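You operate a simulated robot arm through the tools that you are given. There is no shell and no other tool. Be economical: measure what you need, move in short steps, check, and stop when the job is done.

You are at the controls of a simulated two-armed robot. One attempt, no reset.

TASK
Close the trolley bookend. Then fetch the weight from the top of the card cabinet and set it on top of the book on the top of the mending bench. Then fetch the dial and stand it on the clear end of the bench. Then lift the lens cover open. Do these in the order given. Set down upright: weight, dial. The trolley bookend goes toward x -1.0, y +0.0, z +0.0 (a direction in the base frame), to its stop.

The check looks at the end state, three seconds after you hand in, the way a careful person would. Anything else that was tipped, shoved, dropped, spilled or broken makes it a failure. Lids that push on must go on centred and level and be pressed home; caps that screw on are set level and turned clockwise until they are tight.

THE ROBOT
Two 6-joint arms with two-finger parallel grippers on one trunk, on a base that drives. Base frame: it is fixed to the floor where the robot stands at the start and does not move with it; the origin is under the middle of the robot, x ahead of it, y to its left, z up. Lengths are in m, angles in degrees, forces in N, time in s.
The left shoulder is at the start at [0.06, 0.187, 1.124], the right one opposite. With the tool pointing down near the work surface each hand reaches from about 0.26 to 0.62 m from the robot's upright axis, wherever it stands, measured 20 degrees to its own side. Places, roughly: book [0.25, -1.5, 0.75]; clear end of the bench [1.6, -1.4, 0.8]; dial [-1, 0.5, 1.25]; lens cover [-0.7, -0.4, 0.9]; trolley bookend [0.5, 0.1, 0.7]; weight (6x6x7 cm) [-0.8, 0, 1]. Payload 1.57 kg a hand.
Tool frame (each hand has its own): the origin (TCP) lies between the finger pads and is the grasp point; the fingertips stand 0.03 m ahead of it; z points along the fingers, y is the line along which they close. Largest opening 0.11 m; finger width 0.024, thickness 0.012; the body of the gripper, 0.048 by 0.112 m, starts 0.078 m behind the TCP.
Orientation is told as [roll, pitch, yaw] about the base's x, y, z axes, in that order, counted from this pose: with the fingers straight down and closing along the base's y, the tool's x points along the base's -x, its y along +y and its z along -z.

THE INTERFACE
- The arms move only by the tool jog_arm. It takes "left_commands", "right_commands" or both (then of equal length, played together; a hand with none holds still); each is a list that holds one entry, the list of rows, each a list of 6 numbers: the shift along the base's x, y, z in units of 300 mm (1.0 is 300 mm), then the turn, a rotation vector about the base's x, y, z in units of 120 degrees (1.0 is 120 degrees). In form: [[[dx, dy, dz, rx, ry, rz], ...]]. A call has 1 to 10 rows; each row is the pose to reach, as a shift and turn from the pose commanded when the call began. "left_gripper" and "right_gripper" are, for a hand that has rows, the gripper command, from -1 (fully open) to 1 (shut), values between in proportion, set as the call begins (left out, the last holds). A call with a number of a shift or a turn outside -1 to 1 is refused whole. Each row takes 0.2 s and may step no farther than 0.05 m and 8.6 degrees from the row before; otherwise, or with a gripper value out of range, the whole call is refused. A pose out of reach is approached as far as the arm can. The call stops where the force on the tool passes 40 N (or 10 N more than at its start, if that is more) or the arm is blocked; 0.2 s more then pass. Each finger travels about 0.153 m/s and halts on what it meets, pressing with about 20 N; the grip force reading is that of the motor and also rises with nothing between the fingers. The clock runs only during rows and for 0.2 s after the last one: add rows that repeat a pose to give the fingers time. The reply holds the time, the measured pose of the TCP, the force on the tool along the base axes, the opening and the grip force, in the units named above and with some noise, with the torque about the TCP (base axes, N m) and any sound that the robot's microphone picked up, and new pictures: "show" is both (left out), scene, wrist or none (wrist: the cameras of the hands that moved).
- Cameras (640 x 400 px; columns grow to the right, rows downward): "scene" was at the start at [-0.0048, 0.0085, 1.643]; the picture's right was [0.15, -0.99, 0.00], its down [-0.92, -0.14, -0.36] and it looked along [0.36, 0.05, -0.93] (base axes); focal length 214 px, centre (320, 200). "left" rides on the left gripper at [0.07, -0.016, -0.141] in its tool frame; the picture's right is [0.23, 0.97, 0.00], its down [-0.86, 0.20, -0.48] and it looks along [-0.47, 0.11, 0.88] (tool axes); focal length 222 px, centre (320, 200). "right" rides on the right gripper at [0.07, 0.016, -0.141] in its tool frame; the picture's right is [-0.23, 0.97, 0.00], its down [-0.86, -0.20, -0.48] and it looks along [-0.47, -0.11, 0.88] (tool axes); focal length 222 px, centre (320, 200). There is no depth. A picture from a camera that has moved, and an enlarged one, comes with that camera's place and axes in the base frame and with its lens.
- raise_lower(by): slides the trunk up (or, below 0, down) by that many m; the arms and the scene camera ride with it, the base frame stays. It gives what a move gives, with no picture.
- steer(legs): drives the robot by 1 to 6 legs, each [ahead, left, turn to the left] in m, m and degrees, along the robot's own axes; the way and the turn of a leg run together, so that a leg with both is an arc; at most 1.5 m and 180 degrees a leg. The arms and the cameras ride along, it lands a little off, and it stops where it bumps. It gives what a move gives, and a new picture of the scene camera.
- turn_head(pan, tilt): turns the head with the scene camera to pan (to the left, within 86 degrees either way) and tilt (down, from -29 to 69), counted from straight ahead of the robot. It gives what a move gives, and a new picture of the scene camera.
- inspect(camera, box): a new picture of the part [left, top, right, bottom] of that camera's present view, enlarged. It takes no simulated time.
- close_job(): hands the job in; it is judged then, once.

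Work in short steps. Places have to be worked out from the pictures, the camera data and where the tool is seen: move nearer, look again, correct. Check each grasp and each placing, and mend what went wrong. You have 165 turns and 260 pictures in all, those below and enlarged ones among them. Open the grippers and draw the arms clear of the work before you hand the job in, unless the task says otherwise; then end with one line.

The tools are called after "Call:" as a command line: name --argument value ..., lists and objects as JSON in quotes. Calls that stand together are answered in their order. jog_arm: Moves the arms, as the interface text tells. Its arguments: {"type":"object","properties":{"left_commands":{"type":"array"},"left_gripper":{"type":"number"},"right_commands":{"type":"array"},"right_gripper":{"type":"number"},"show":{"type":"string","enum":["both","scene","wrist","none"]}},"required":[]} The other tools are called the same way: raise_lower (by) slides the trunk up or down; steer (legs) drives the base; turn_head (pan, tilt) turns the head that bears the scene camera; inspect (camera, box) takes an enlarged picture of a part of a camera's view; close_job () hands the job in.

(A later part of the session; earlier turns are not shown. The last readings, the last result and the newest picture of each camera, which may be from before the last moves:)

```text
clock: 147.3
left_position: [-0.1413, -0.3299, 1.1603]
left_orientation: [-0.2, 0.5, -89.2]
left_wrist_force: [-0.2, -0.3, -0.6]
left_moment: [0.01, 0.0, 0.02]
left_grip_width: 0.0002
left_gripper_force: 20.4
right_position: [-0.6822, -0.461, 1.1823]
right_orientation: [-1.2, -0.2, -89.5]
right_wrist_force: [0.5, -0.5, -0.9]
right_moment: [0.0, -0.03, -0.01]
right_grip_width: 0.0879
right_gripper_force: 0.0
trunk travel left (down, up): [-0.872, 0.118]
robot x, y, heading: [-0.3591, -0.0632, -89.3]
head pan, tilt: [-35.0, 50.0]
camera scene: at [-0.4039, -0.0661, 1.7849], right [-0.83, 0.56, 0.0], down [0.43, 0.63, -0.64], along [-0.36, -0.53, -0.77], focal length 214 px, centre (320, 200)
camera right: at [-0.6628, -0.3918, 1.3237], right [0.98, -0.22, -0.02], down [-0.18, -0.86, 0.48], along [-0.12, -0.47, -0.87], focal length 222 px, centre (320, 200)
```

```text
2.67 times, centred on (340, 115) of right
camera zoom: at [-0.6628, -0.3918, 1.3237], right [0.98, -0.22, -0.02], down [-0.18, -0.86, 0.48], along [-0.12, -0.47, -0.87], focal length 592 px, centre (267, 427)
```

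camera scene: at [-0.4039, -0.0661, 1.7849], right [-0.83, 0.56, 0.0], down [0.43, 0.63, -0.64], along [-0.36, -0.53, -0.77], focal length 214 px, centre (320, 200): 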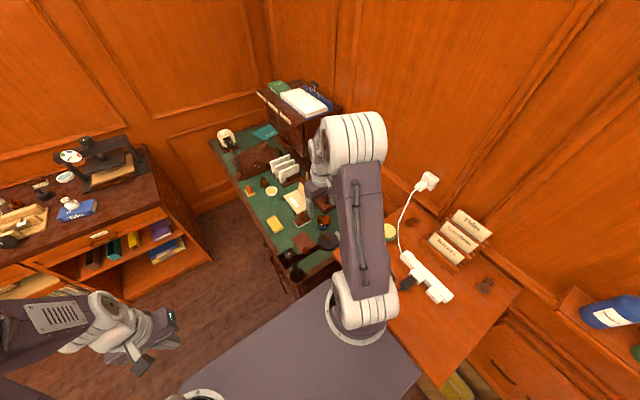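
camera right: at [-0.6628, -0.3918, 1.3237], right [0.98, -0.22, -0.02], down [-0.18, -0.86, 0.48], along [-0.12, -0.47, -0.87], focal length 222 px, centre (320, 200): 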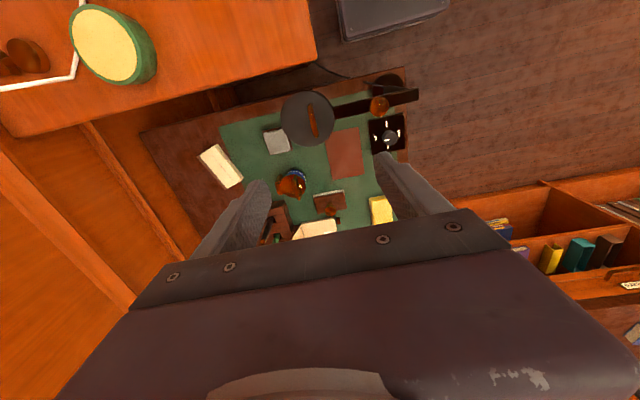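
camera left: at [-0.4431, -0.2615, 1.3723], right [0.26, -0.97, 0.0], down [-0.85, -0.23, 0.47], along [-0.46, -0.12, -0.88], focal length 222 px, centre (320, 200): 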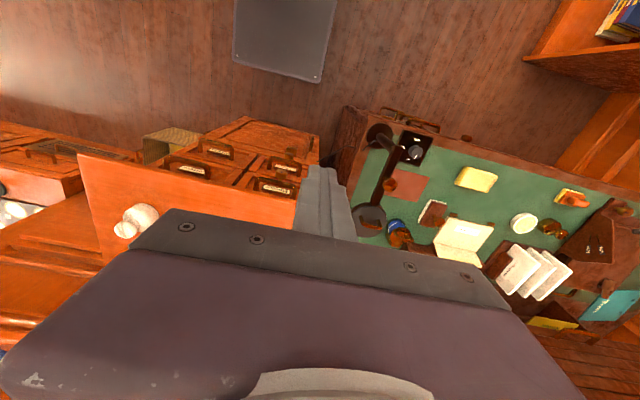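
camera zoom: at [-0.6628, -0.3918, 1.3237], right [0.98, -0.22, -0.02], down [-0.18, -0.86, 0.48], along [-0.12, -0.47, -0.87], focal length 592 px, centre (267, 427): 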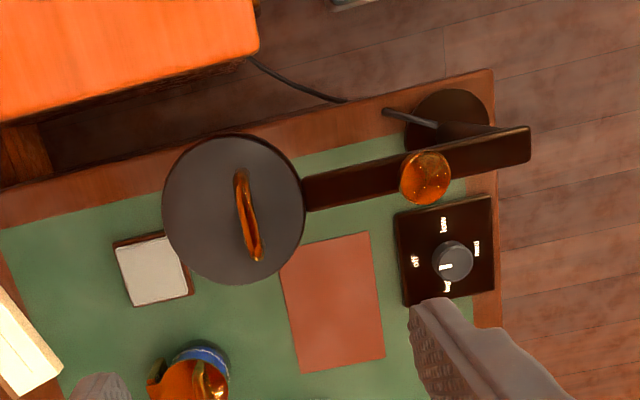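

The handle sits around (−0.697, −0.451, 0.93). I lower further to look for the hinge on the rim.

Call:
jog_arm --right_commands '[[[0.0, 0, -0.15, 0, 0, 0], [0.0, -0.05, -0.3, 0, 0, 0], [0.05, -0.1, -0.4, 0, 0, 0]]]' --show "wrist"

Call:
inspect --camera "right" --box '[190, 40, 430, 190]'

Call:
inspect --camera "scene" --box '[290, 210, 350, 260]'

```text
clock: 148.1
left_position: [-0.1405, -0.3326, 1.1601]
left_orientation: [-0.3, 0.5, -89.2]
left_wrist_force: [0.1, 0.0, -0.3]
left_moment: [-0.02, 0.03, 0.03]
left_grip_width: 0.0
left_gripper_force: 20.0
right_position: [-0.6675, -0.4918, 1.0617]
right_orientation: [-1.0, -0.2, -89.5]
right_wrist_force: [0.7, 0.4, -0.1]
right_moment: [0.05, 0.0, -0.03]
right_grip_width: 0.0879
right_gripper_force: 0.1
trunk travel left (down, up): [-0.872, 0.118]
robot x, y, heading: [-0.355, -0.064, -89.5]
head pan, tilt: [-35.0, 50.0]
camera right: at [-0.6477, -0.4227, 1.2039], right [0.98, -0.22, -0.02], down [-0.18, -0.86, 0.48], along [-0.12, -0.47, -0.87], focal length 222 px, centre (320, 200)
```

right: 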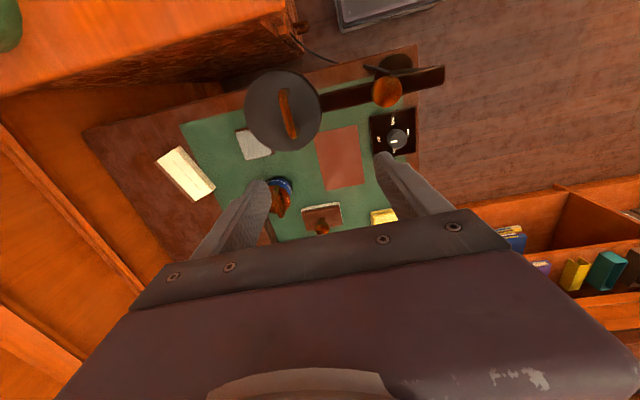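

```text
2.67 times, centred on (310, 115) of right
camera zoom: at [-0.6477, -0.4227, 1.2039], right [0.98, -0.22, -0.02], down [-0.18, -0.86, 0.48], along [-0.12, -0.47, -0.87], focal length 592 px, centre (347, 427)
```

zoom: 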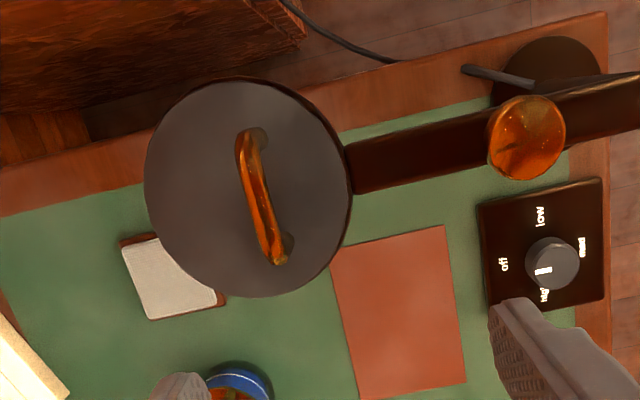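

```text
8.00 times, centred on (320, 235) of scene
camera zoom: at [-0.4026, -0.0664, 1.785], right [-0.83, 0.56, 0.0], down [0.43, 0.63, -0.64], along [-0.36, -0.53, -0.77], focal length 1716 px, centre (320, -80)
```

zoom: 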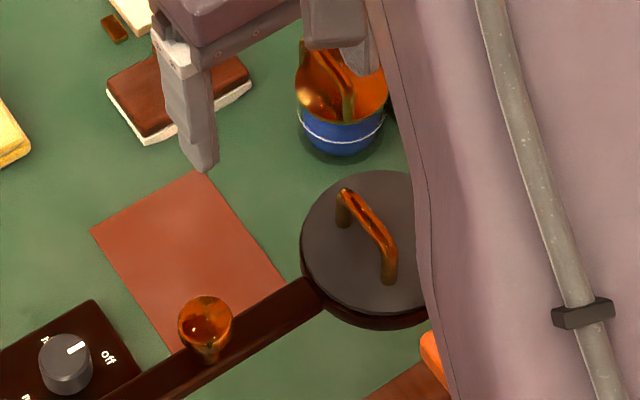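

No hinge is visible, but the handle bar sits about 1 cm to the arm side of centre, suggesting a hinge at the −x rim. I narrow the fingers and line up above the handle.

Call:
jog_arm --right_commands '[[[-0.05, 0.07, -0.05, 0, 0, 0], [-0.098, 0.14, -0.12, 0, 0, 0], [-0.098, 0.14, -0.22, 0, 0, 0]]]' --right_gripper 0.27

Call:
inspect --camera "right" --box '[220, 100, 420, 225]'

Call:
inspect --camera "scene" --box '[280, 200, 360, 260]'

```text
clock: 148.9
left_position: [-0.1415, -0.331, 1.1607]
left_orientation: [-0.3, 0.5, -89.2]
left_wrist_force: [0.1, -0.3, -0.1]
left_moment: [0.02, -0.02, 0.02]
left_grip_width: 0.0
left_gripper_force: 20.0
right_position: [-0.6962, -0.447, 0.9964]
right_orientation: [-1.2, -0.1, -89.5]
right_wrist_force: [-0.6, -0.3, -0.1]
right_moment: [0.01, -0.03, -0.02]
right_grip_width: 0.04
right_gripper_force: 0.0
trunk travel left (down, up): [-0.872, 0.118]
robot x, y, heading: [-0.3586, -0.0635, -89.1]
head pan, tilt: [-35.0, 50.0]
camera scene: at [-0.4032, -0.0662, 1.7849], right [-0.83, 0.56, 0.0], down [0.43, 0.63, -0.64], along [-0.36, -0.53, -0.77], focal length 214 px, centre (320, 200)
camera right: at [-0.677, -0.3784, 1.1386], right [0.98, -0.22, -0.02], down [-0.18, -0.86, 0.49], along [-0.12, -0.47, -0.87], focal length 222 px, centre (320, 200)
```

scene: 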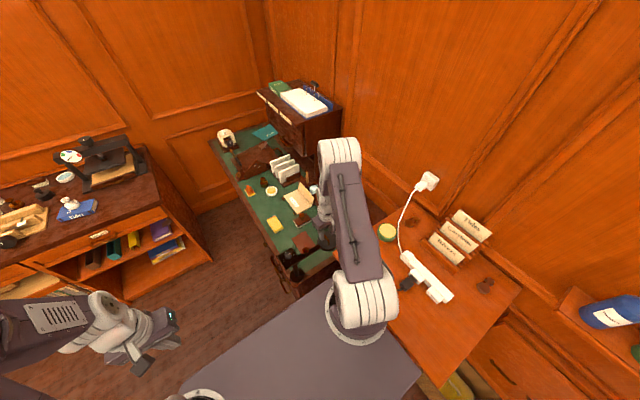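
right: 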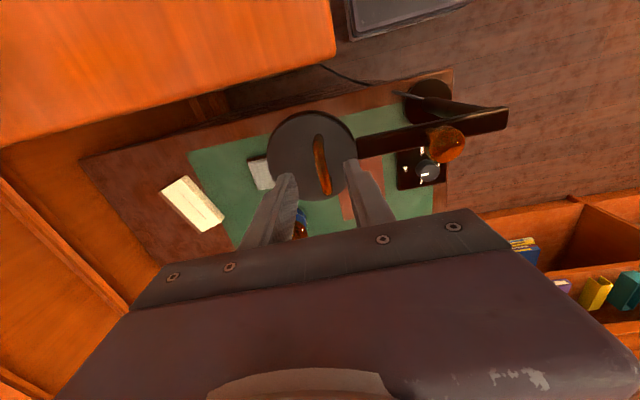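

```text
3.20 times, centred on (320, 162) of right
camera zoom: at [-0.677, -0.3784, 1.1386], right [0.98, -0.22, -0.02], down [-0.18, -0.86, 0.49], along [-0.12, -0.47, -0.87], focal length 711 px, centre (320, 320)
```

zoom: 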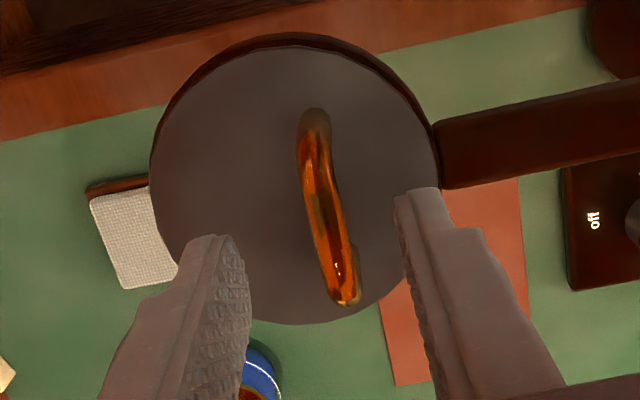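

```text
6.67 times, centred on (320, 230) of scene
camera zoom: at [-0.4032, -0.0662, 1.7849], right [-0.83, 0.56, 0.0], down [0.43, 0.63, -0.64], along [-0.36, -0.53, -0.77], focal length 1430 px, centre (320, 0)
```

zoom: 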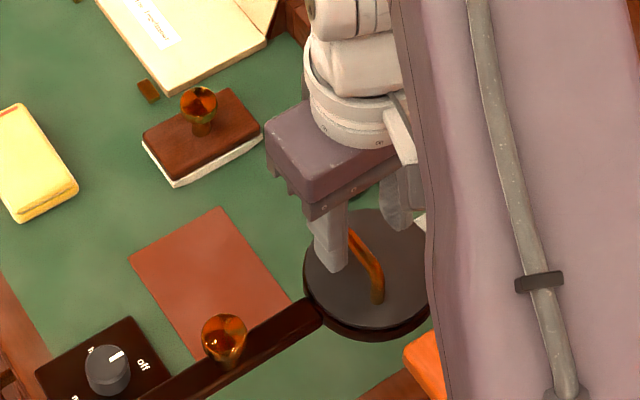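

The handle is at (−0.695, −0.452), right between the fingers. I descend to z≈0.948 so that the tips straddle the bar, then close.

Call:
jog_arm --right_commands '[[[0, -0.013, -0.06, 0, 0, 0], [0.003, -0.013, -0.12, 0, 0, 0], [0.003, -0.013, -0.16, 0, 0, 0]]]' --show "wrist"

Call:
inspect --camera "scene" --box '[280, 200, 360, 260]'

```text
clock: 149.7
left_position: [-0.1389, -0.3294, 1.1617]
left_orientation: [-0.3, 0.3, -89.1]
left_wrist_force: [0.9, -0.1, -0.6]
left_moment: [-0.03, -0.02, -0.01]
left_grip_width: 0.0002
left_gripper_force: 20.0
right_position: [-0.6939, -0.4508, 0.9523]
right_orientation: [-1.3, -0.6, -89.6]
right_wrist_force: [-1.8, -2.8, 11.3]
right_moment: [0.04, -0.21, -0.12]
right_grip_width: 0.0391
right_gripper_force: 0.0
trunk travel left (down, up): [-0.872, 0.118]
robot x, y, heading: [-0.36, -0.0573, -89.2]
head pan, tilt: [-35.0, 50.0]
camera right: at [-0.675, -0.3818, 1.0931], right [0.98, -0.22, -0.02], down [-0.18, -0.85, 0.49], along [-0.12, -0.47, -0.87], focal length 222 px, centre (320, 200)
```

right: 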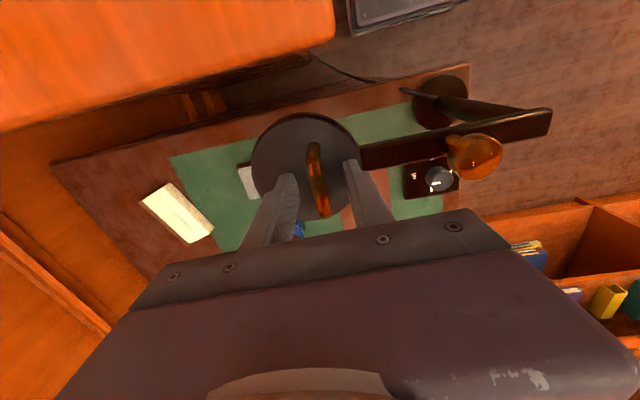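

```text
6.67 times, centred on (320, 230) of scene
camera zoom: at [-0.4011, -0.062, 1.7853], right [-0.83, 0.56, 0.0], down [0.43, 0.63, -0.64], along [-0.36, -0.53, -0.76], focal length 1430 px, centre (320, 0)
```

zoom: 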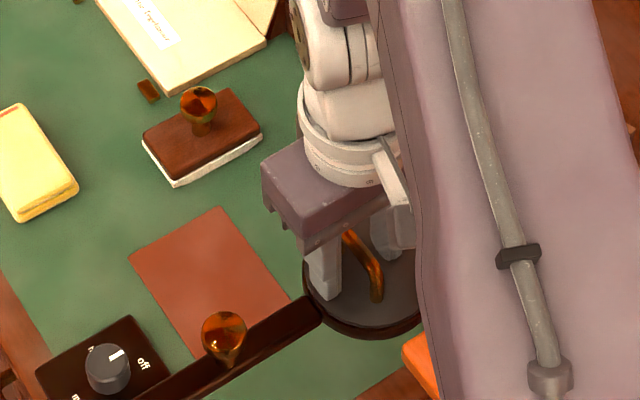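

The fingertips touch the disc (surface ≈0.922). I ease up 3 mm and close on the bar.

Call:
jog_arm --right_commands '[[[0, 0, 0.012, 0, 0, 0], [0, 0, 0.012, 0, 0, 0]]]' --show "none"

Call:
jog_arm --right_commands '[[[0, 0, 0, 0, 0, 0], [0, 0, 0, 0, 0, 0], [0, 0, 0, 0, 0, 0]]]' --right_gripper 1 --show "wrist"

```text
clock: 150.3
left_position: [-0.1409, -0.3299, 1.1595]
left_orientation: [-0.3, 0.4, -89.2]
left_wrist_force: [0.0, 0.2, 0.2]
left_moment: [-0.01, 0.04, 0.01]
left_grip_width: 0.0
left_gripper_force: 20.1
right_position: [-0.6945, -0.4509, 0.9541]
right_orientation: [-1.0, -0.1, -89.4]
right_wrist_force: [0.2, 0.2, 0.3]
right_moment: [-0.04, -0.01, 0.02]
right_grip_width: 0.0401
right_gripper_force: 0.0
trunk travel left (down, up): [-0.872, 0.118]
robot x, y, heading: [-0.3544, -0.0612, -89.1]
head pan, tilt: [-35.0, 50.0]
```

```text
clock: 151.1
left_position: [-0.1413, -0.3306, 1.1608]
left_orientation: [-0.3, 0.4, -89.2]
left_wrist_force: [-0.7, 0.6, -0.2]
left_moment: [0.02, 0.02, 0.01]
left_grip_width: 0.0002
left_gripper_force: 19.8
right_position: [-0.6948, -0.4512, 0.9535]
right_orientation: [-1.0, -0.2, -89.5]
right_wrist_force: [1.6, -1.2, -0.1]
right_moment: [0.32, -0.04, -0.15]
right_grip_width: 0.0095
right_gripper_force: 28.0
trunk travel left (down, up): [-0.872, 0.118]
robot x, y, heading: [-0.3575, -0.061, -89.3]
head pan, tilt: [-35.0, 50.0]
camera right: at [-0.6753, -0.3828, 1.0953], right [0.98, -0.22, -0.02], down [-0.18, -0.86, 0.48], along [-0.12, -0.47, -0.87], focal length 222 px, centre (320, 200)
```

right: 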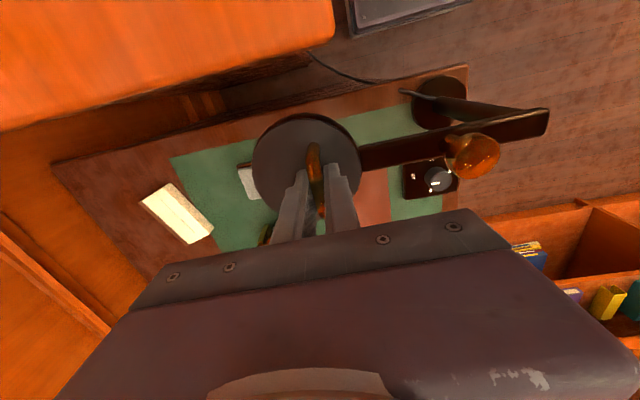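

The bar is gripped (9.5 mm). I test-lift by 9 mm to learn the hinge side.

Call:
jog_arm --right_commands '[[[0, 0, 0.01, 0, 0, 0], [0, 0, 0.02, 0, 0, 0], [0, 0, 0.03, 0, 0, 0]]]'

Call:
inspect --camera "right" --box '[220, 80, 420, 205]'

Call:
inspect --camera "scene" --box '[280, 200, 360, 260]'

```text
clock: 151.9
left_position: [-0.1467, -0.3306, 1.1609]
left_orientation: [0.0, 0.6, -89.2]
left_wrist_force: [0.8, 0.4, 0.0]
left_moment: [0.0, 0.01, 0.03]
left_grip_width: 0.0
left_gripper_force: 19.1
right_position: [-0.6988, -0.4533, 0.9613]
right_orientation: [-0.8, -0.3, -89.5]
right_wrist_force: [-16.7, 1.1, -16.5]
right_moment: [-0.14, -0.15, 0.18]
right_grip_width: 0.0095
right_gripper_force: 27.9
trunk travel left (down, up): [-0.872, 0.118]
robot x, y, heading: [-0.3582, -0.0623, -89.1]
head pan, tilt: [-35.0, 50.0]
camera scene: at [-0.4108, -0.0669, 1.7845], right [-0.83, 0.56, 0.0], down [0.43, 0.63, -0.64], along [-0.36, -0.53, -0.77], focal length 214 px, centre (320, 200)
camera right: at [-0.6804, -0.3838, 1.1024], right [0.98, -0.22, -0.01], down [-0.19, -0.85, 0.48], along [-0.12, -0.47, -0.87], focal length 222 px, centre (320, 200)
```

scene: 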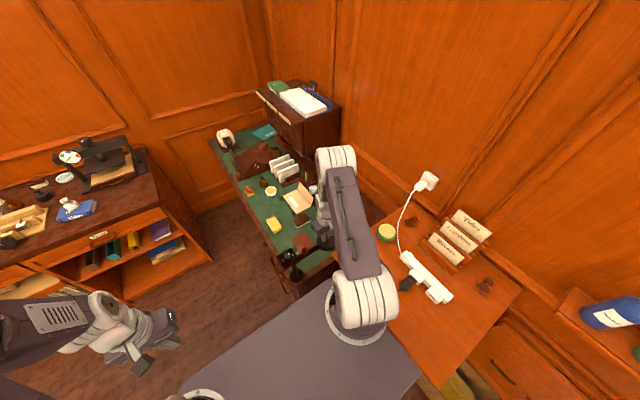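
right: 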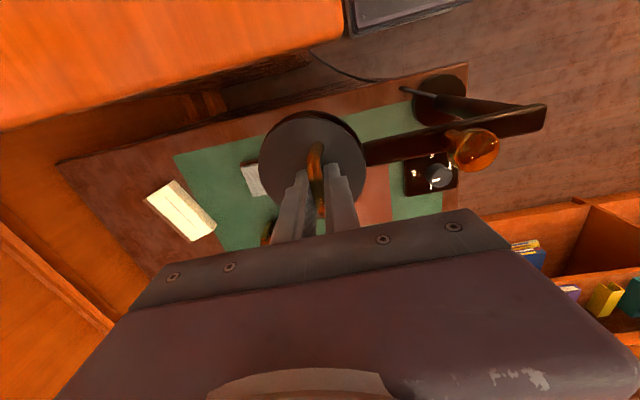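

```text
3.20 times, centred on (320, 142) of right
camera zoom: at [-0.6804, -0.3838, 1.1024], right [0.98, -0.22, -0.01], down [-0.19, -0.85, 0.48], along [-0.12, -0.47, -0.87], focal length 711 px, centre (320, 384)
```

zoom: 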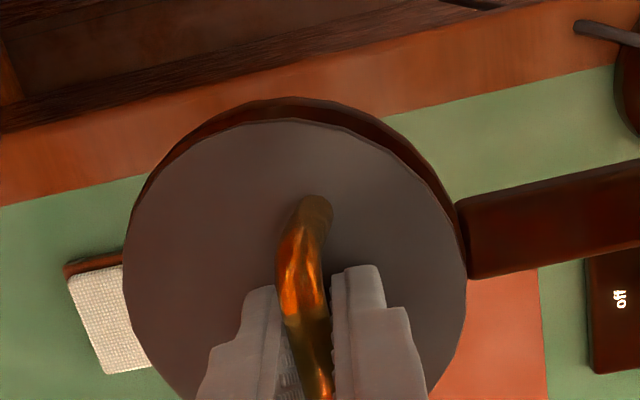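

```text
6.67 times, centred on (320, 230) of scene
camera zoom: at [-0.4108, -0.0669, 1.7845], right [-0.83, 0.56, 0.0], down [0.43, 0.63, -0.64], along [-0.36, -0.53, -0.77], focal length 1430 px, centre (320, 0)
```

zoom: 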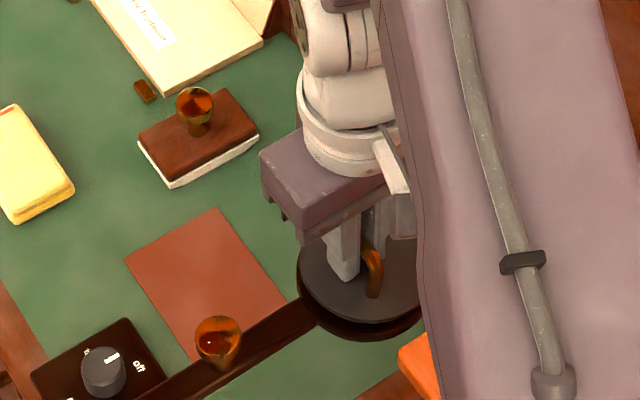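

The tool is drawn toward −x as it rises, so the hinge is on the −x side. I follow the arc about (−0.758, 0.915) while tilting the hand gradually.

Call:
jog_arm --right_commands '[[[-0.017, 0, 0.011, 0, -0.0375, 0], [-0.034, 0, 0.022, 0, -0.075, 0], [-0.049, 0, 0.038, 0, -0.1, 0], [-0.064, 0, 0.052, 0, -0.125, 0]]]' --show "wrist"

Call:
inspect --camera "scene" --box '[270, 190, 370, 260]'

```text
clock: 152.9
left_position: [-0.143, -0.3322, 1.1603]
left_orientation: [-0.1, 0.4, -89.3]
left_wrist_force: [0.7, 0.1, -1.1]
left_moment: [-0.02, -0.01, -0.03]
left_grip_width: 0.0
left_gripper_force: 20.0
right_position: [-0.7152, -0.4531, 0.9761]
right_orientation: [14.0, -0.2, -89.5]
right_wrist_force: [-6.0, 1.0, -13.6]
right_moment: [0.17, -0.19, 0.19]
right_grip_width: 0.0092
right_gripper_force: 28.0
trunk travel left (down, up): [-0.872, 0.118]
robot x, y, heading: [-0.3587, -0.0621, -89.3]
head pan, tilt: [-35.0, 50.0]
camera right: at [-0.7341, -0.3847, 1.1185], right [0.95, -0.22, 0.24], down [-0.3, -0.86, 0.42], along [0.11, -0.47, -0.88], focal length 222 px, centre (320, 200)
```

right: 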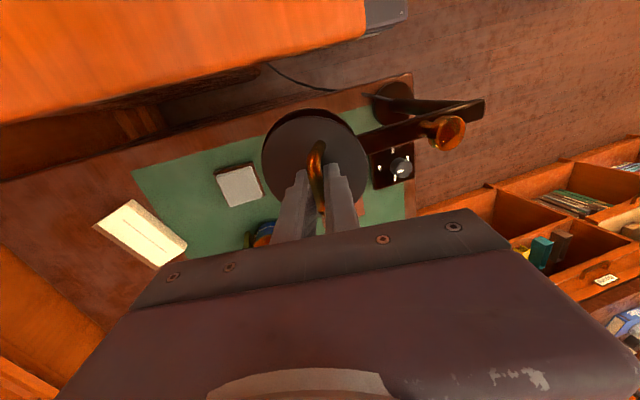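

```text
5.71 times, centred on (320, 225) of scene
camera zoom: at [-0.4074, -0.0669, 1.7847], right [-0.83, 0.56, 0.0], down [0.43, 0.63, -0.64], along [-0.36, -0.53, -0.77], focal length 1226 px, centre (320, 57)
```

zoom: 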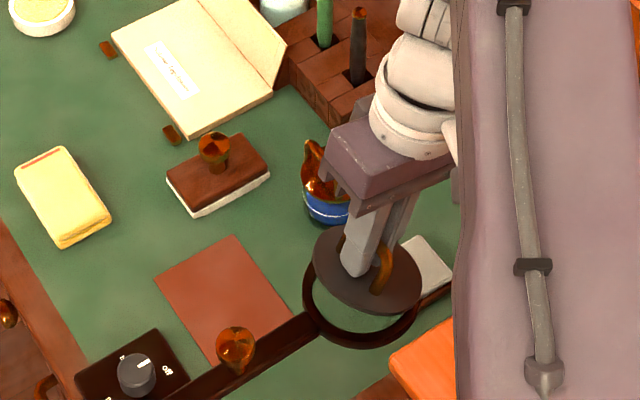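

The cover is lifting off its ring and the model fits. I continue along the arc to about 55°.

Call:
jog_arm --right_commands '[[[-0.016, 0, 0.013, 0, -0.025, 0], [-0.034, 0, 0.024, 0, -0.05, 0], [-0.052, 0, 0.034, 0, -0.075, 0], [-0.072, 0, 0.043, 0, -0.1, 0], [-0.093, 0, 0.049, 0, -0.133, 0], [-0.115, 0, 0.053, 0, -0.167, 0]]]' --show "wrist"

Call:
inspect --camera "scene" --box '[270, 190, 370, 260]'

```text
clock: 154.3
left_position: [-0.1447, -0.333, 1.16]
left_orientation: [-0.2, 0.6, -89.2]
left_wrist_force: [-0.4, 0.6, -0.1]
left_moment: [0.0, 0.0, -0.04]
left_grip_width: 0.0
left_gripper_force: 20.4
right_position: [-0.7536, -0.4548, 0.9923]
right_orientation: [34.2, -0.3, -89.7]
right_wrist_force: [-1.0, 0.3, -32.5]
right_moment: [-0.2, -0.01, 0.02]
right_grip_width: 0.0096
right_gripper_force: 27.7
trunk travel left (down, up): [-0.872, 0.118]
robot x, y, heading: [-0.3535, -0.0641, -88.9]
head pan, tilt: [-35.0, 50.0]
camera right: at [-0.818, -0.3858, 1.1189], right [0.81, -0.22, 0.55], down [-0.43, -0.86, 0.29], along [0.4, -0.47, -0.79], focal length 222 px, centre (320, 200)
```

right: 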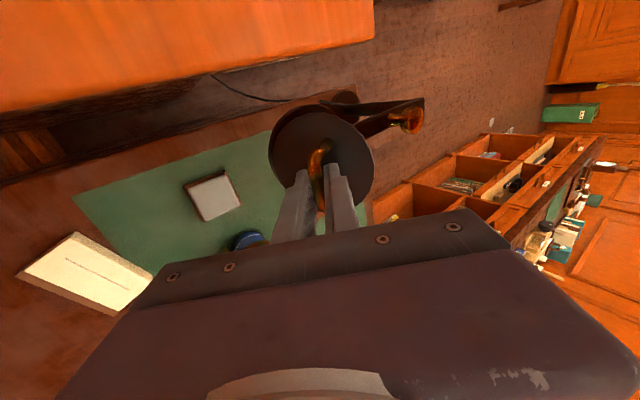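

```text
5.71 times, centred on (320, 225) of scene
camera zoom: at [-0.4088, -0.0694, 1.7846], right [-0.83, 0.56, 0.0], down [0.43, 0.63, -0.64], along [-0.36, -0.53, -0.77], focal length 1226 px, centre (320, 57)
```

zoom: 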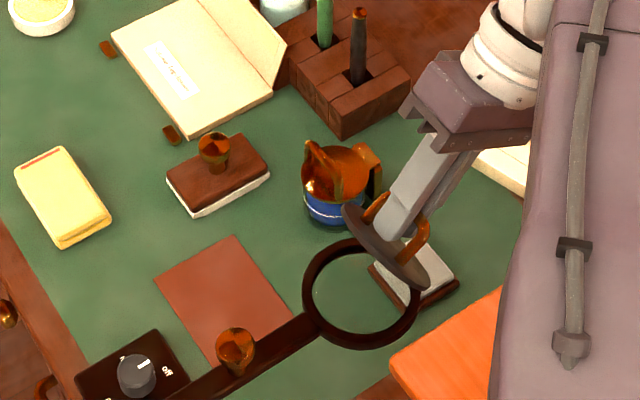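

The cover is about 55° open. The readings refit the hinge to (−0.761, 0.906) with radius 0.071, so I continue on that arc to about 70°.

Call:
jog_arm --right_commands '[[[-0.016, 0, -0.006, 0, 0, 0], [-0.034, 0, -0.005, 0, -0.029, 0], [-0.054, 0, -0.005, 0, -0.058, 0], [-0.078, 0, -0.006, 0, -0.092, 0], [-0.102, 0, -0.01, 0, -0.125, 0]]]' --show "none"

Call:
inspect --camera "scene" --box '[270, 190, 370, 260]'

```text
clock: 155.5
left_position: [-0.1416, -0.338, 1.1589]
left_orientation: [-0.2, 0.8, -89.1]
left_wrist_force: [0.7, -0.7, 0.5]
left_moment: [0.05, -0.02, 0.02]
left_grip_width: 0.0
left_gripper_force: 19.8
right_position: [-0.7655, -0.444, 0.996]
right_orientation: [48.8, -0.3, -89.8]
right_wrist_force: [0.8, -24.4, -15.4]
right_moment: [0.1, 0.12, -0.27]
right_grip_width: 0.0091
right_gripper_force: 27.2
right hand out of reach, approached as far as the arm can: row 4, 5
trunk travel left (down, up): [-0.872, 0.118]
robot x, y, heading: [-0.3557, -0.0625, -89.3]
head pan, tilt: [-35.0, 50.0]
```

```text
5.71 times, centred on (320, 225) of scene
camera zoom: at [-0.4057, -0.0778, 1.785], right [-0.83, 0.56, 0.0], down [0.43, 0.64, -0.64], along [-0.36, -0.53, -0.77], focal length 1226 px, centre (320, 57)
```

zoom: 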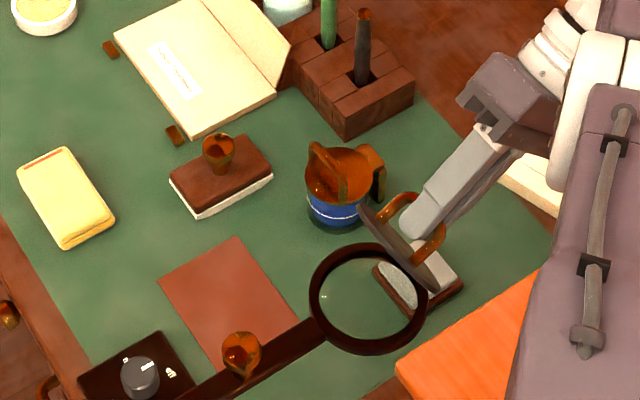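

The arm hits its reach with so much tilt. I ease the tilt back to about 43° and follow the arc on toward vertical.

Call:
jog_arm --right_commands '[[[-0.02, -0.015, -0.007, 0, 0.02, 0], [-0.04, -0.03, -0.008, 0, 0.035, 0], [-0.061, -0.03, -0.012, 0, 0.042, 0], [-0.08, -0.03, -0.014, 0, 0.05, 0], [-0.099, -0.03, -0.018, 0, 0.058, 0]]]' --show "none"

Call:
inspect --camera "scene" --box '[270, 190, 370, 260]'

```text
clock: 156.7
left_position: [-0.1413, -0.3346, 1.1602]
left_orientation: [-0.3, 0.5, -89.3]
left_wrist_force: [0.1, -0.1, 0.0]
left_moment: [-0.02, -0.02, 0.03]
left_grip_width: 0.0001
left_gripper_force: 19.8
right_position: [-0.7892, -0.4432, 0.9935]
right_orientation: [41.9, -0.4, -89.8]
right_wrist_force: [4.8, -17.4, -2.7]
right_moment: [-0.04, -0.26, -0.39]
right_grip_width: 0.0095
right_gripper_force: 28.1
right hand out of reach, approached as far as the arm can: row 4, 5
trunk travel left (down, up): [-0.872, 0.118]
robot x, y, heading: [-0.3587, -0.0626, -89.0]
head pan, tilt: [-35.0, 50.0]
```

```text
5.71 times, centred on (320, 225) of scene
camera zoom: at [-0.4029, -0.071, 1.7848], right [-0.83, 0.56, 0.0], down [0.43, 0.64, -0.64], along [-0.36, -0.53, -0.77], focal length 1226 px, centre (320, 57)
```

zoom: 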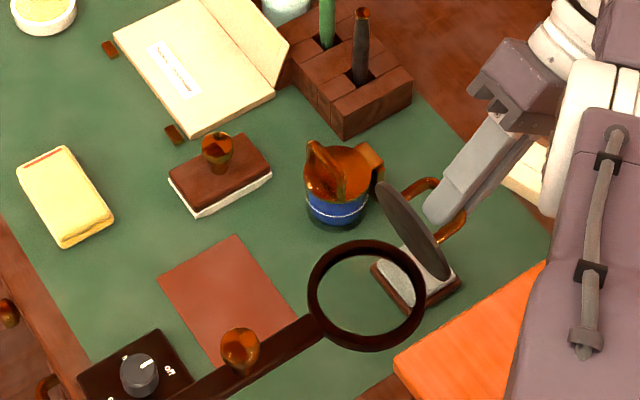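

The cover is at roughly 80°. The arm is at its reach, so I let the base creep 3.5 cm to the right (−x), which carries the handle along its tangent.

Call:
steer --legs '[[0.01, -0.035, 0]]'

Call:
inspect --camera "scene" --box '[250, 190, 350, 260]'

```text
clock: 157.6
left_position: [-0.1739, -0.3387, 1.1603]
left_orientation: [-0.4, 0.3, -89.3]
left_wrist_force: [0.4, -0.1, 0.3]
left_moment: [-0.05, 0.06, 0.04]
left_grip_width: 0.0
left_gripper_force: 19.7
right_position: [-0.8241, -0.4492, 1.0012]
right_orientation: [41.3, -0.9, -90.1]
right_wrist_force: [-15.7, 0.0, 20.6]
right_moment: [0.36, 0.09, 0.05]
right_grip_width: 0.0001
right_gripper_force: 21.1
trunk travel left (down, up): [-0.872, 0.118]
robot x, y, heading: [-0.3972, -0.072, -89.2]
head pan, tilt: [-35.0, 50.0]
camera scene: at [-0.4318, -0.0716, 1.7858], right [-0.83, 0.56, 0.0], down [0.43, 0.63, -0.65], along [-0.37, -0.53, -0.76], focal length 214 px, centre (320, 200)
```

scene: 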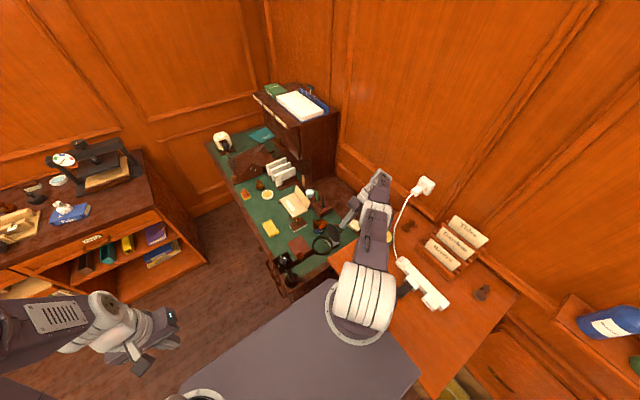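

```text
5.71 times, centred on (300, 225) of scene
camera zoom: at [-0.4318, -0.0716, 1.7858], right [-0.83, 0.56, 0.0], down [0.43, 0.63, -0.65], along [-0.37, -0.53, -0.76], focal length 1226 px, centre (434, 57)
```

zoom: 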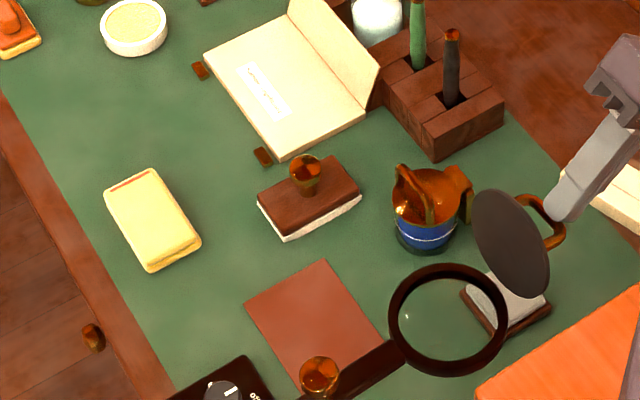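

The fingers slipped off the bar, yet the cover stays open, near or past vertical. I withdraw the hand along its own axis a little and look.

Call:
jog_arm --right_commands '[[[-0.03, 0, 0.035, 0, 0, 0], [-0.06, 0, 0.07, 0, 0, 0], [-0.1, 0, 0.12, 0, 0, 0]]]'

Call:
inspect --camera "scene" --box '[270, 190, 370, 260]'

```text
clock: 158.4
left_position: [-0.1773, -0.3422, 1.161]
left_orientation: [-0.2, 0.4, -89.1]
left_wrist_force: [0.5, 0.3, 0.4]
left_moment: [-0.02, -0.05, -0.02]
left_grip_width: 0.0
left_gripper_force: 19.8
right_position: [-0.8504, -0.4357, 1.0338]
right_orientation: [41.8, -0.8, -89.9]
right_wrist_force: [-0.5, -0.1, 0.0]
right_moment: [-0.03, 0.01, 0.01]
right_grip_width: 0.0
right_gripper_force: 21.4
right hand out of reach, approached as far as the arm can: row 1, 2, 3
trunk travel left (down, up): [-0.872, 0.118]
robot x, y, heading: [-0.3949, -0.0692, -89.5]
head pan, tilt: [-35.0, 50.0]
camera scene: at [-0.4404, -0.0753, 1.7848], right [-0.83, 0.56, 0.0], down [0.43, 0.63, -0.64], along [-0.36, -0.53, -0.77], focal length 214 px, centre (320, 200)
camera right: at [-0.9304, -0.3653, 1.1502], right [0.73, -0.22, 0.65], down [-0.47, -0.85, 0.23], along [0.5, -0.47, -0.72], focal length 222 px, centre (320, 200)
```

scene: 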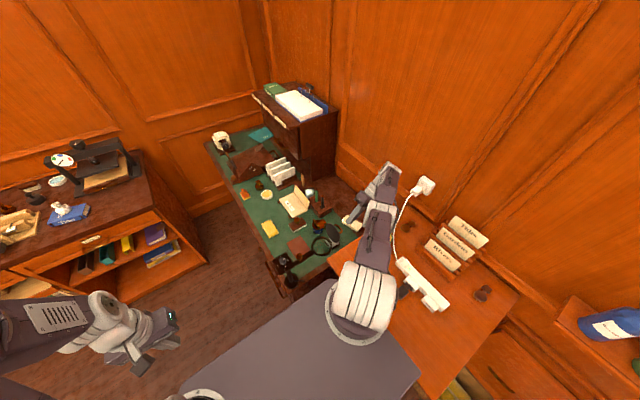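
right: 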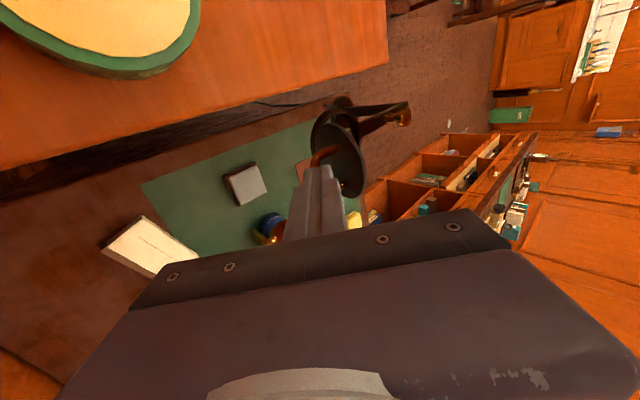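

```text
5.71 times, centred on (320, 225) of scene
camera zoom: at [-0.4404, -0.0753, 1.7848], right [-0.83, 0.56, 0.0], down [0.43, 0.63, -0.64], along [-0.36, -0.53, -0.77], focal length 1226 px, centre (320, 57)
```

zoom: 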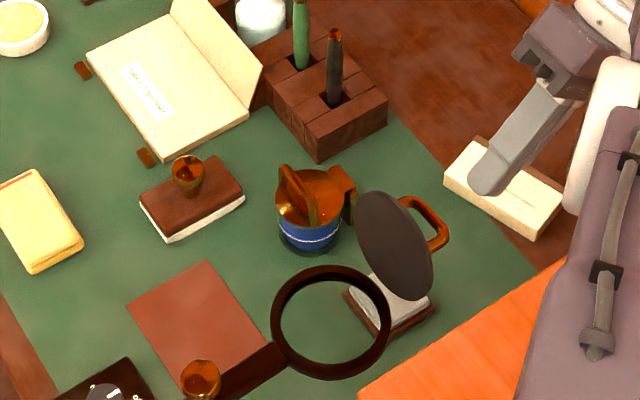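

The cover stays open at about 95°. To make sure it is at its stop, I bring the closed hand up and around to the +x side to push its underside gently.

Call:
jog_arm --right_commands '[[[0, 0, 0.12, 0, 0, 0], [0.0, 0, 0.25, 0, 0.06, 0], [0.05, 0, 0.4, 0, 0.12, 0], [0.13, 0, 0.5, 0, 0.18, 0], [0.23, -0.01, 0.55, 0, 0.24, 0], [0.33, -0.02, 0.58, 0, 0.3, 0], [0.43, -0.03, 0.58, 0, 0.35, 0], [0.53, -0.035, 0.58, 0, 0.35, 0]]]'

Call:
inspect --camera "right" --box '[220, 50, 460, 200]'

```text
clock: 160.2
left_position: [-0.1763, -0.3421, 1.1607]
left_orientation: [-0.2, 0.3, -89.3]
left_wrist_force: [-0.2, -0.2, 0.2]
left_moment: [0.01, -0.01, -0.02]
left_grip_width: 0.0002
left_gripper_force: 20.0
right_position: [-0.7409, -0.5885, 1.3116]
right_orientation: [0.9, 3.2, -89.6]
right_wrist_force: [0.3, 0.2, -0.8]
right_moment: [-0.01, 0.05, 0.02]
right_grip_width: 0.0001
right_gripper_force: 21.5
right hand out of reach, approached as far as the arm can: row 1, 2, 3, 4, 5, 6, 7, 8
trunk travel left (down, up): [-0.872, 0.118]
robot x, y, heading: [-0.394, -0.074, -89.3]
head pan, tilt: [-35.0, 50.0]
camera scene: at [-0.4371, -0.0758, 1.7849], right [-0.83, 0.56, 0.0], down [0.43, 0.63, -0.64], along [-0.36, -0.53, -0.77], focal length 214 px, centre (320, 200)
camera right: at [-0.7255, -0.528, 1.458], right [0.98, -0.22, 0.0], down [-0.2, -0.88, 0.43], along [-0.09, -0.42, -0.9], focal length 222 px, centre (320, 200)
```

scene: 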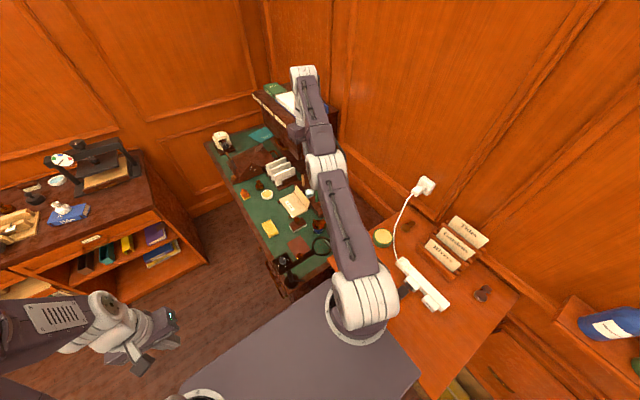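
right: 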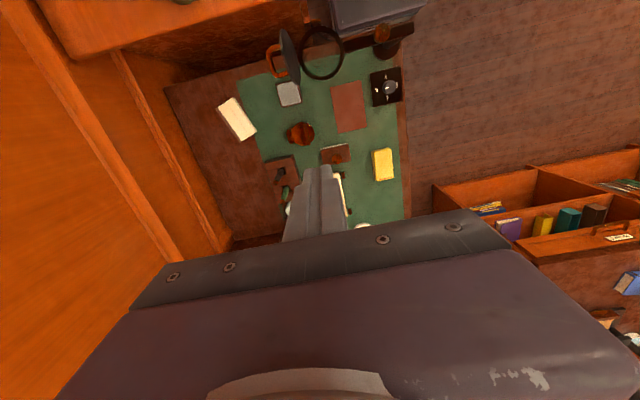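

```text
2.67 times, centred on (340, 125) of right
camera zoom: at [-0.7255, -0.528, 1.458], right [0.98, -0.22, 0.0], down [-0.2, -0.88, 0.43], along [-0.09, -0.42, -0.9], focal length 592 px, centre (267, 400)
```

zoom: 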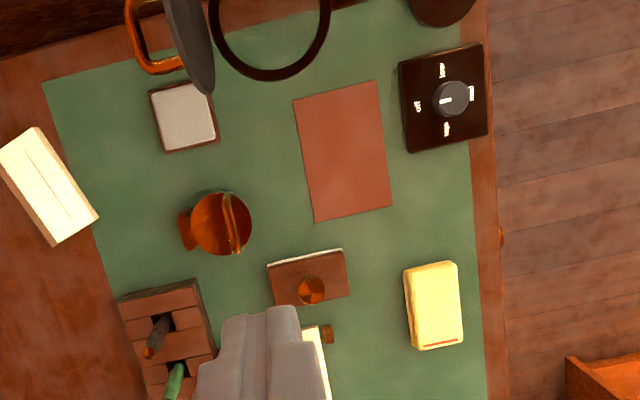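

The cover holds open by itself. I position the closed fingers on its +x side above the ring.

Call:
jog_arm --right_commands '[[[0.06, 0.12, 0, 0, 0, 0], [0.12, 0.24, 0, 0, 0, 0], [0.18, 0.36, 0, 0, 0, 0], [0.23, 0.472, 0, 0, 0, 0], [0.23, 0.472, -0.15, 0, 0, 0], [0.23, 0.472, -0.3, 0, 0, 0], [0.23, 0.472, -0.45, 0, 0, 0], [0.23, 0.472, -0.6, 0, 0, 0], [0.23, 0.472, -0.7, 0, 0, 0]]]'

Call:
inspect --camera "right" --box '[180, 80, 420, 230]'

Call:
inspect --camera "scene" --box '[270, 190, 370, 260]'

```text
clock: 162.2
left_position: [-0.1763, -0.341, 1.1606]
left_orientation: [-0.3, 0.4, -89.2]
left_wrist_force: [-0.6, -0.1, -0.1]
left_moment: [-0.02, -0.02, 0.0]
left_grip_width: 0.0
left_gripper_force: 19.6
right_position: [-0.7409, -0.5877, 1.3105]
right_orientation: [0.9, 3.2, -89.5]
right_wrist_force: [0.4, -0.6, 0.1]
right_moment: [0.05, -0.02, 0.01]
right_grip_width: 0.0
right_gripper_force: 21.0
right hand out of reach, approached as far as the arm can: row 1, 2, 3, 4, 5, 6, 7, 8, 9
trunk travel left (down, up): [-0.872, 0.118]
robot x, y, heading: [-0.3954, -0.0719, -89.4]
head pan, tilt: [-35.0, 50.0]
camera scene: at [-0.4387, -0.0755, 1.7849], right [-0.83, 0.56, 0.0], down [0.43, 0.63, -0.64], along [-0.36, -0.53, -0.77], focal length 214 px, centre (320, 200)
camera right: at [-0.7272, -0.5278, 1.4574], right [0.98, -0.22, 0.0], down [-0.2, -0.88, 0.43], along [-0.09, -0.42, -0.9], focal length 222 px, centre (320, 200)
```

scene: 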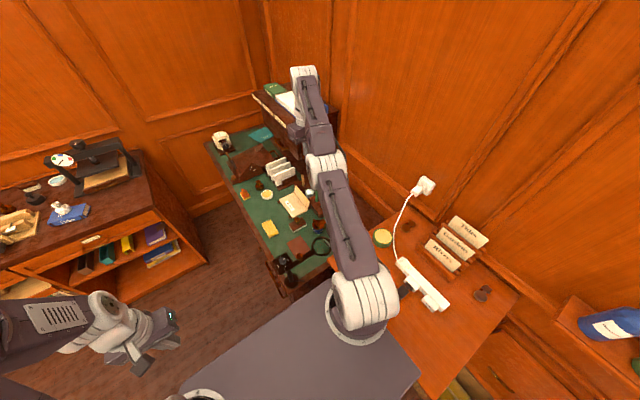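
right: 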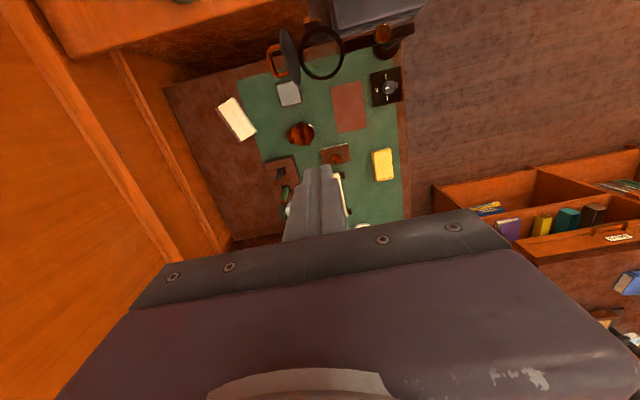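

```text
2.67 times, centred on (300, 155) of right
camera zoom: at [-0.7272, -0.5278, 1.4574], right [0.98, -0.22, 0.0], down [-0.2, -0.88, 0.43], along [-0.09, -0.42, -0.9], focal length 592 px, centre (373, 320)
```

zoom: 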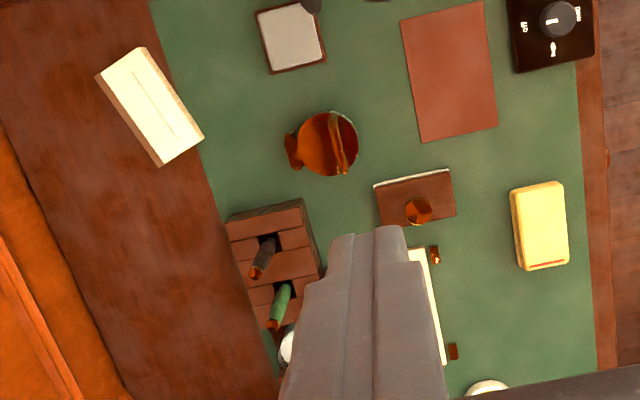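

```text
5.71 times, centred on (320, 225) of scene
camera zoom: at [-0.4387, -0.0755, 1.7849], right [-0.83, 0.56, 0.0], down [0.43, 0.63, -0.64], along [-0.36, -0.53, -0.77], focal length 1226 px, centre (320, 57)
```

zoom: 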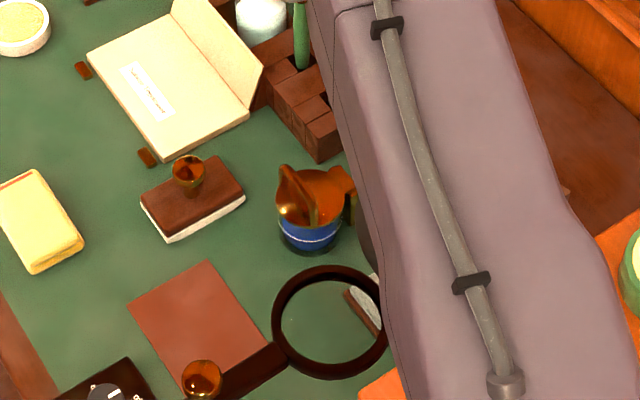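

The arm did not move; it seems stuck near a straight-elbow posture. I try a small move in another direction.

Call:
jog_arm --right_commands '[[[0, 0, -0.1, 0, 0, 0], [0, 0, -0.2, 0, 0, 0]]]' --show "none"

```text
clock: 162.8
left_position: [-0.1769, -0.3408, 1.1601]
left_orientation: [-0.3, 0.4, -89.2]
left_wrist_force: [0.2, -0.8, 0.2]
left_moment: [0.0, -0.03, 0.03]
left_grip_width: 0.0002
left_gripper_force: 20.1
right_position: [-0.7421, -0.588, 1.3111]
right_orientation: [1.0, 3.2, -89.5]
right_wrist_force: [-0.3, -0.5, 0.3]
right_moment: [-0.01, -0.04, 0.02]
right_grip_width: 0.0
right_gripper_force: 21.3
right hand out of reach, approached as far as the arm can: row 1, 2
trunk travel left (down, up): [-0.872, 0.118]
robot x, y, heading: [-0.3971, -0.0709, -89.3]
head pan, tilt: [-35.0, 50.0]
```

Still stuck. I try up and forward together with undoing the small pitch.

Call:
jog_arm --right_commands '[[[0.03, 0, 0.05, 0, 0, 0], [0.08, 0.0, 0.1, 0, 0, 0], [0.13, 0.0, 0.15, 0, 0, 0]]]' --show "none"

Call:
jog_arm --right_commands '[[[0, 0, 0, -0.03, -0.03, 0], [0, 0, 0, -0.06, -0.06, 0], [0, 0, 0, -0.1, -0.06, 0], [0, 0, 0, -0.15, -0.06, 0]]]' --show "none"

```text
clock: 163.6
left_position: [-0.1759, -0.342, 1.1615]
left_orientation: [-0.3, 0.5, -89.3]
left_wrist_force: [-1.1, 0.1, 0.3]
left_moment: [-0.01, -0.01, -0.01]
left_grip_width: 0.0
left_gripper_force: 20.0
right_position: [-0.698, -0.5835, 1.3543]
right_orientation: [1.0, 3.2, -89.5]
right_wrist_force: [0.8, 0.3, 0.6]
right_moment: [0.02, 0.01, -0.02]
right_grip_width: 0.0
right_gripper_force: 21.5
right hand out of reach, approached as far as the arm can: row 3
trunk travel left (down, up): [-0.872, 0.118]
robot x, y, heading: [-0.3944, -0.0747, -89.1]
head pan, tilt: [-35.0, 50.0]
```

```text
clock: 164.6
left_position: [-0.1763, -0.3393, 1.161]
left_orientation: [-0.3, 0.5, -89.2]
left_wrist_force: [0.2, 0.4, 0.7]
left_moment: [0.01, 0.03, 0.02]
left_grip_width: 0.0
left_gripper_force: 20.1
right_position: [-0.6971, -0.5825, 1.3544]
right_orientation: [8.1, -14.9, -90.2]
right_wrist_force: [-1.0, 0.8, -0.1]
right_moment: [-0.01, -0.03, -0.02]
right_grip_width: 0.0
right_gripper_force: 21.4
trunk travel left (down, up): [-0.872, 0.118]
robot x, y, heading: [-0.3919, -0.0721, -89.1]
head pan, tilt: [-35.0, 50.0]
```

It moves again. I straighten the hand and go over to the +x side of the cover in smaller stages, keeping high.

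Call:
jog_arm --right_commands '[[[0, 0.06, 0.03, 0.03, 0.02, 0], [0, 0.12, 0.05, 0.06, 0.04, 0], [0.0, 0.2, 0.05, 0.1, 0.06, 0], [0.03, 0.3, 0.05, 0.125, 0.06, 0], [0.06, 0.4, 0.05, 0.125, 0.06, 0], [0.06, 0.45, 0.05, 0.125, 0.06, 0]]]' --show "scene"

```text
clock: 166.0
left_position: [-0.1768, -0.3403, 1.1601]
left_orientation: [-0.4, 0.5, -89.2]
left_wrist_force: [0.2, 0.7, 0.4]
left_moment: [0.02, -0.04, -0.03]
left_grip_width: 0.0
left_gripper_force: 20.0
right_position: [-0.6799, -0.4496, 1.3672]
right_orientation: [1.0, 0.2, -89.2]
right_wrist_force: [0.1, 0.0, 0.5]
right_moment: [-0.02, -0.01, 0.0]
right_grip_width: 0.0
right_gripper_force: 20.8
trunk travel left (down, up): [-0.872, 0.118]
robot x, y, heading: [-0.3924, -0.0713, -89.4]
head pan, tilt: [-35.0, 50.0]
camera scene: at [-0.4388, -0.0746, 1.7849], right [-0.83, 0.56, 0.0], down [0.43, 0.63, -0.64], along [-0.36, -0.53, -0.77], focal length 214 px, centre (320, 200)
```

scene: 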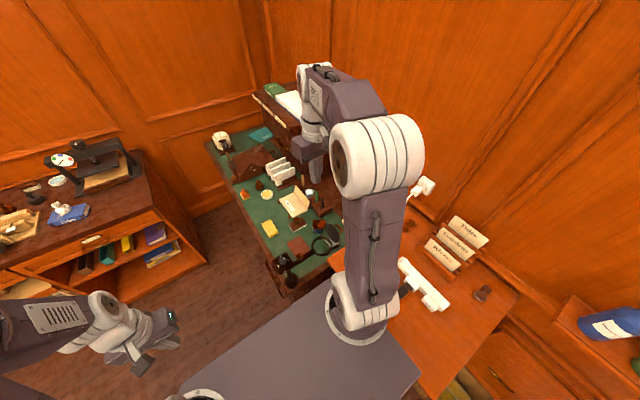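

Freed, and well placed. I descend on the +x side of the cover.

Call:
jog_arm --right_commands '[[[0.03, 0, -0.15, 0, 0, 0], [0.03, 0, -0.3, 0, 0, 0], [0.03, 0, -0.45, 0, 0, 0], [0.03, 0, -0.6, 0, 0, 0], [0.03, 0, -0.75, 0, 0, 0], [0.03, 0, -0.9, 0, 0, 0], [0.03, 0, -1.0, 0, 0, 0]]]' --show "wrist"

Call:
inspect --camera "scene" --box '[270, 190, 370, 260]'

```text
clock: 167.6
left_position: [-0.1768, -0.3415, 1.1607]
left_orientation: [-0.3, 0.5, -89.2]
left_wrist_force: [0.2, 0.0, 0.5]
left_moment: [0.0, 0.02, -0.03]
left_grip_width: 0.0
left_gripper_force: 20.1
right_position: [-0.6719, -0.4488, 1.0683]
right_orientation: [1.0, 0.3, -89.3]
right_wrist_force: [0.4, 0.2, 0.0]
right_moment: [0.01, 0.02, -0.03]
right_grip_width: 0.0001
right_gripper_force: 21.4
trunk travel left (down, up): [-0.872, 0.118]
robot x, y, heading: [-0.3971, -0.0721, -89.3]
head pan, tilt: [-35.0, 50.0]
camera right: at [-0.6574, -0.381, 1.2106], right [0.98, -0.22, 0.02], down [-0.2, -0.86, 0.47], along [-0.09, -0.46, -0.88], focal length 222 px, centre (320, 200)
```

right: 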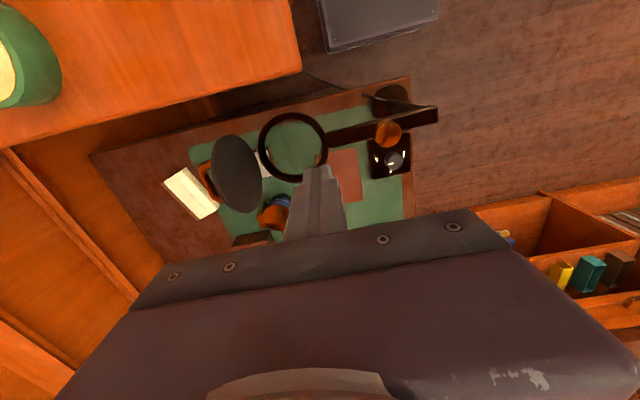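

```text
5.71 times, centred on (320, 225) of scene
camera zoom: at [-0.4391, -0.0764, 1.7849], right [-0.83, 0.56, 0.0], down [0.43, 0.63, -0.64], along [-0.36, -0.53, -0.77], focal length 1226 px, centre (320, 57)
```

zoom: 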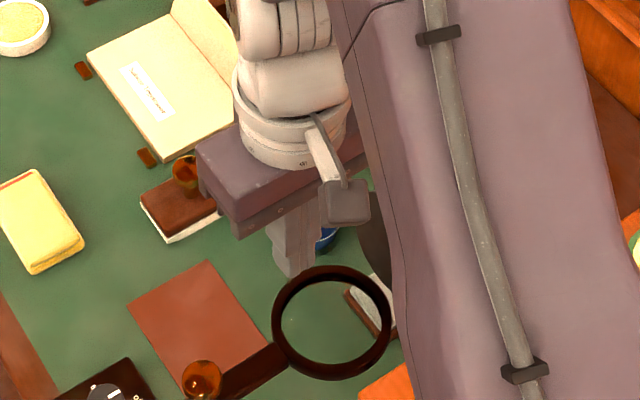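

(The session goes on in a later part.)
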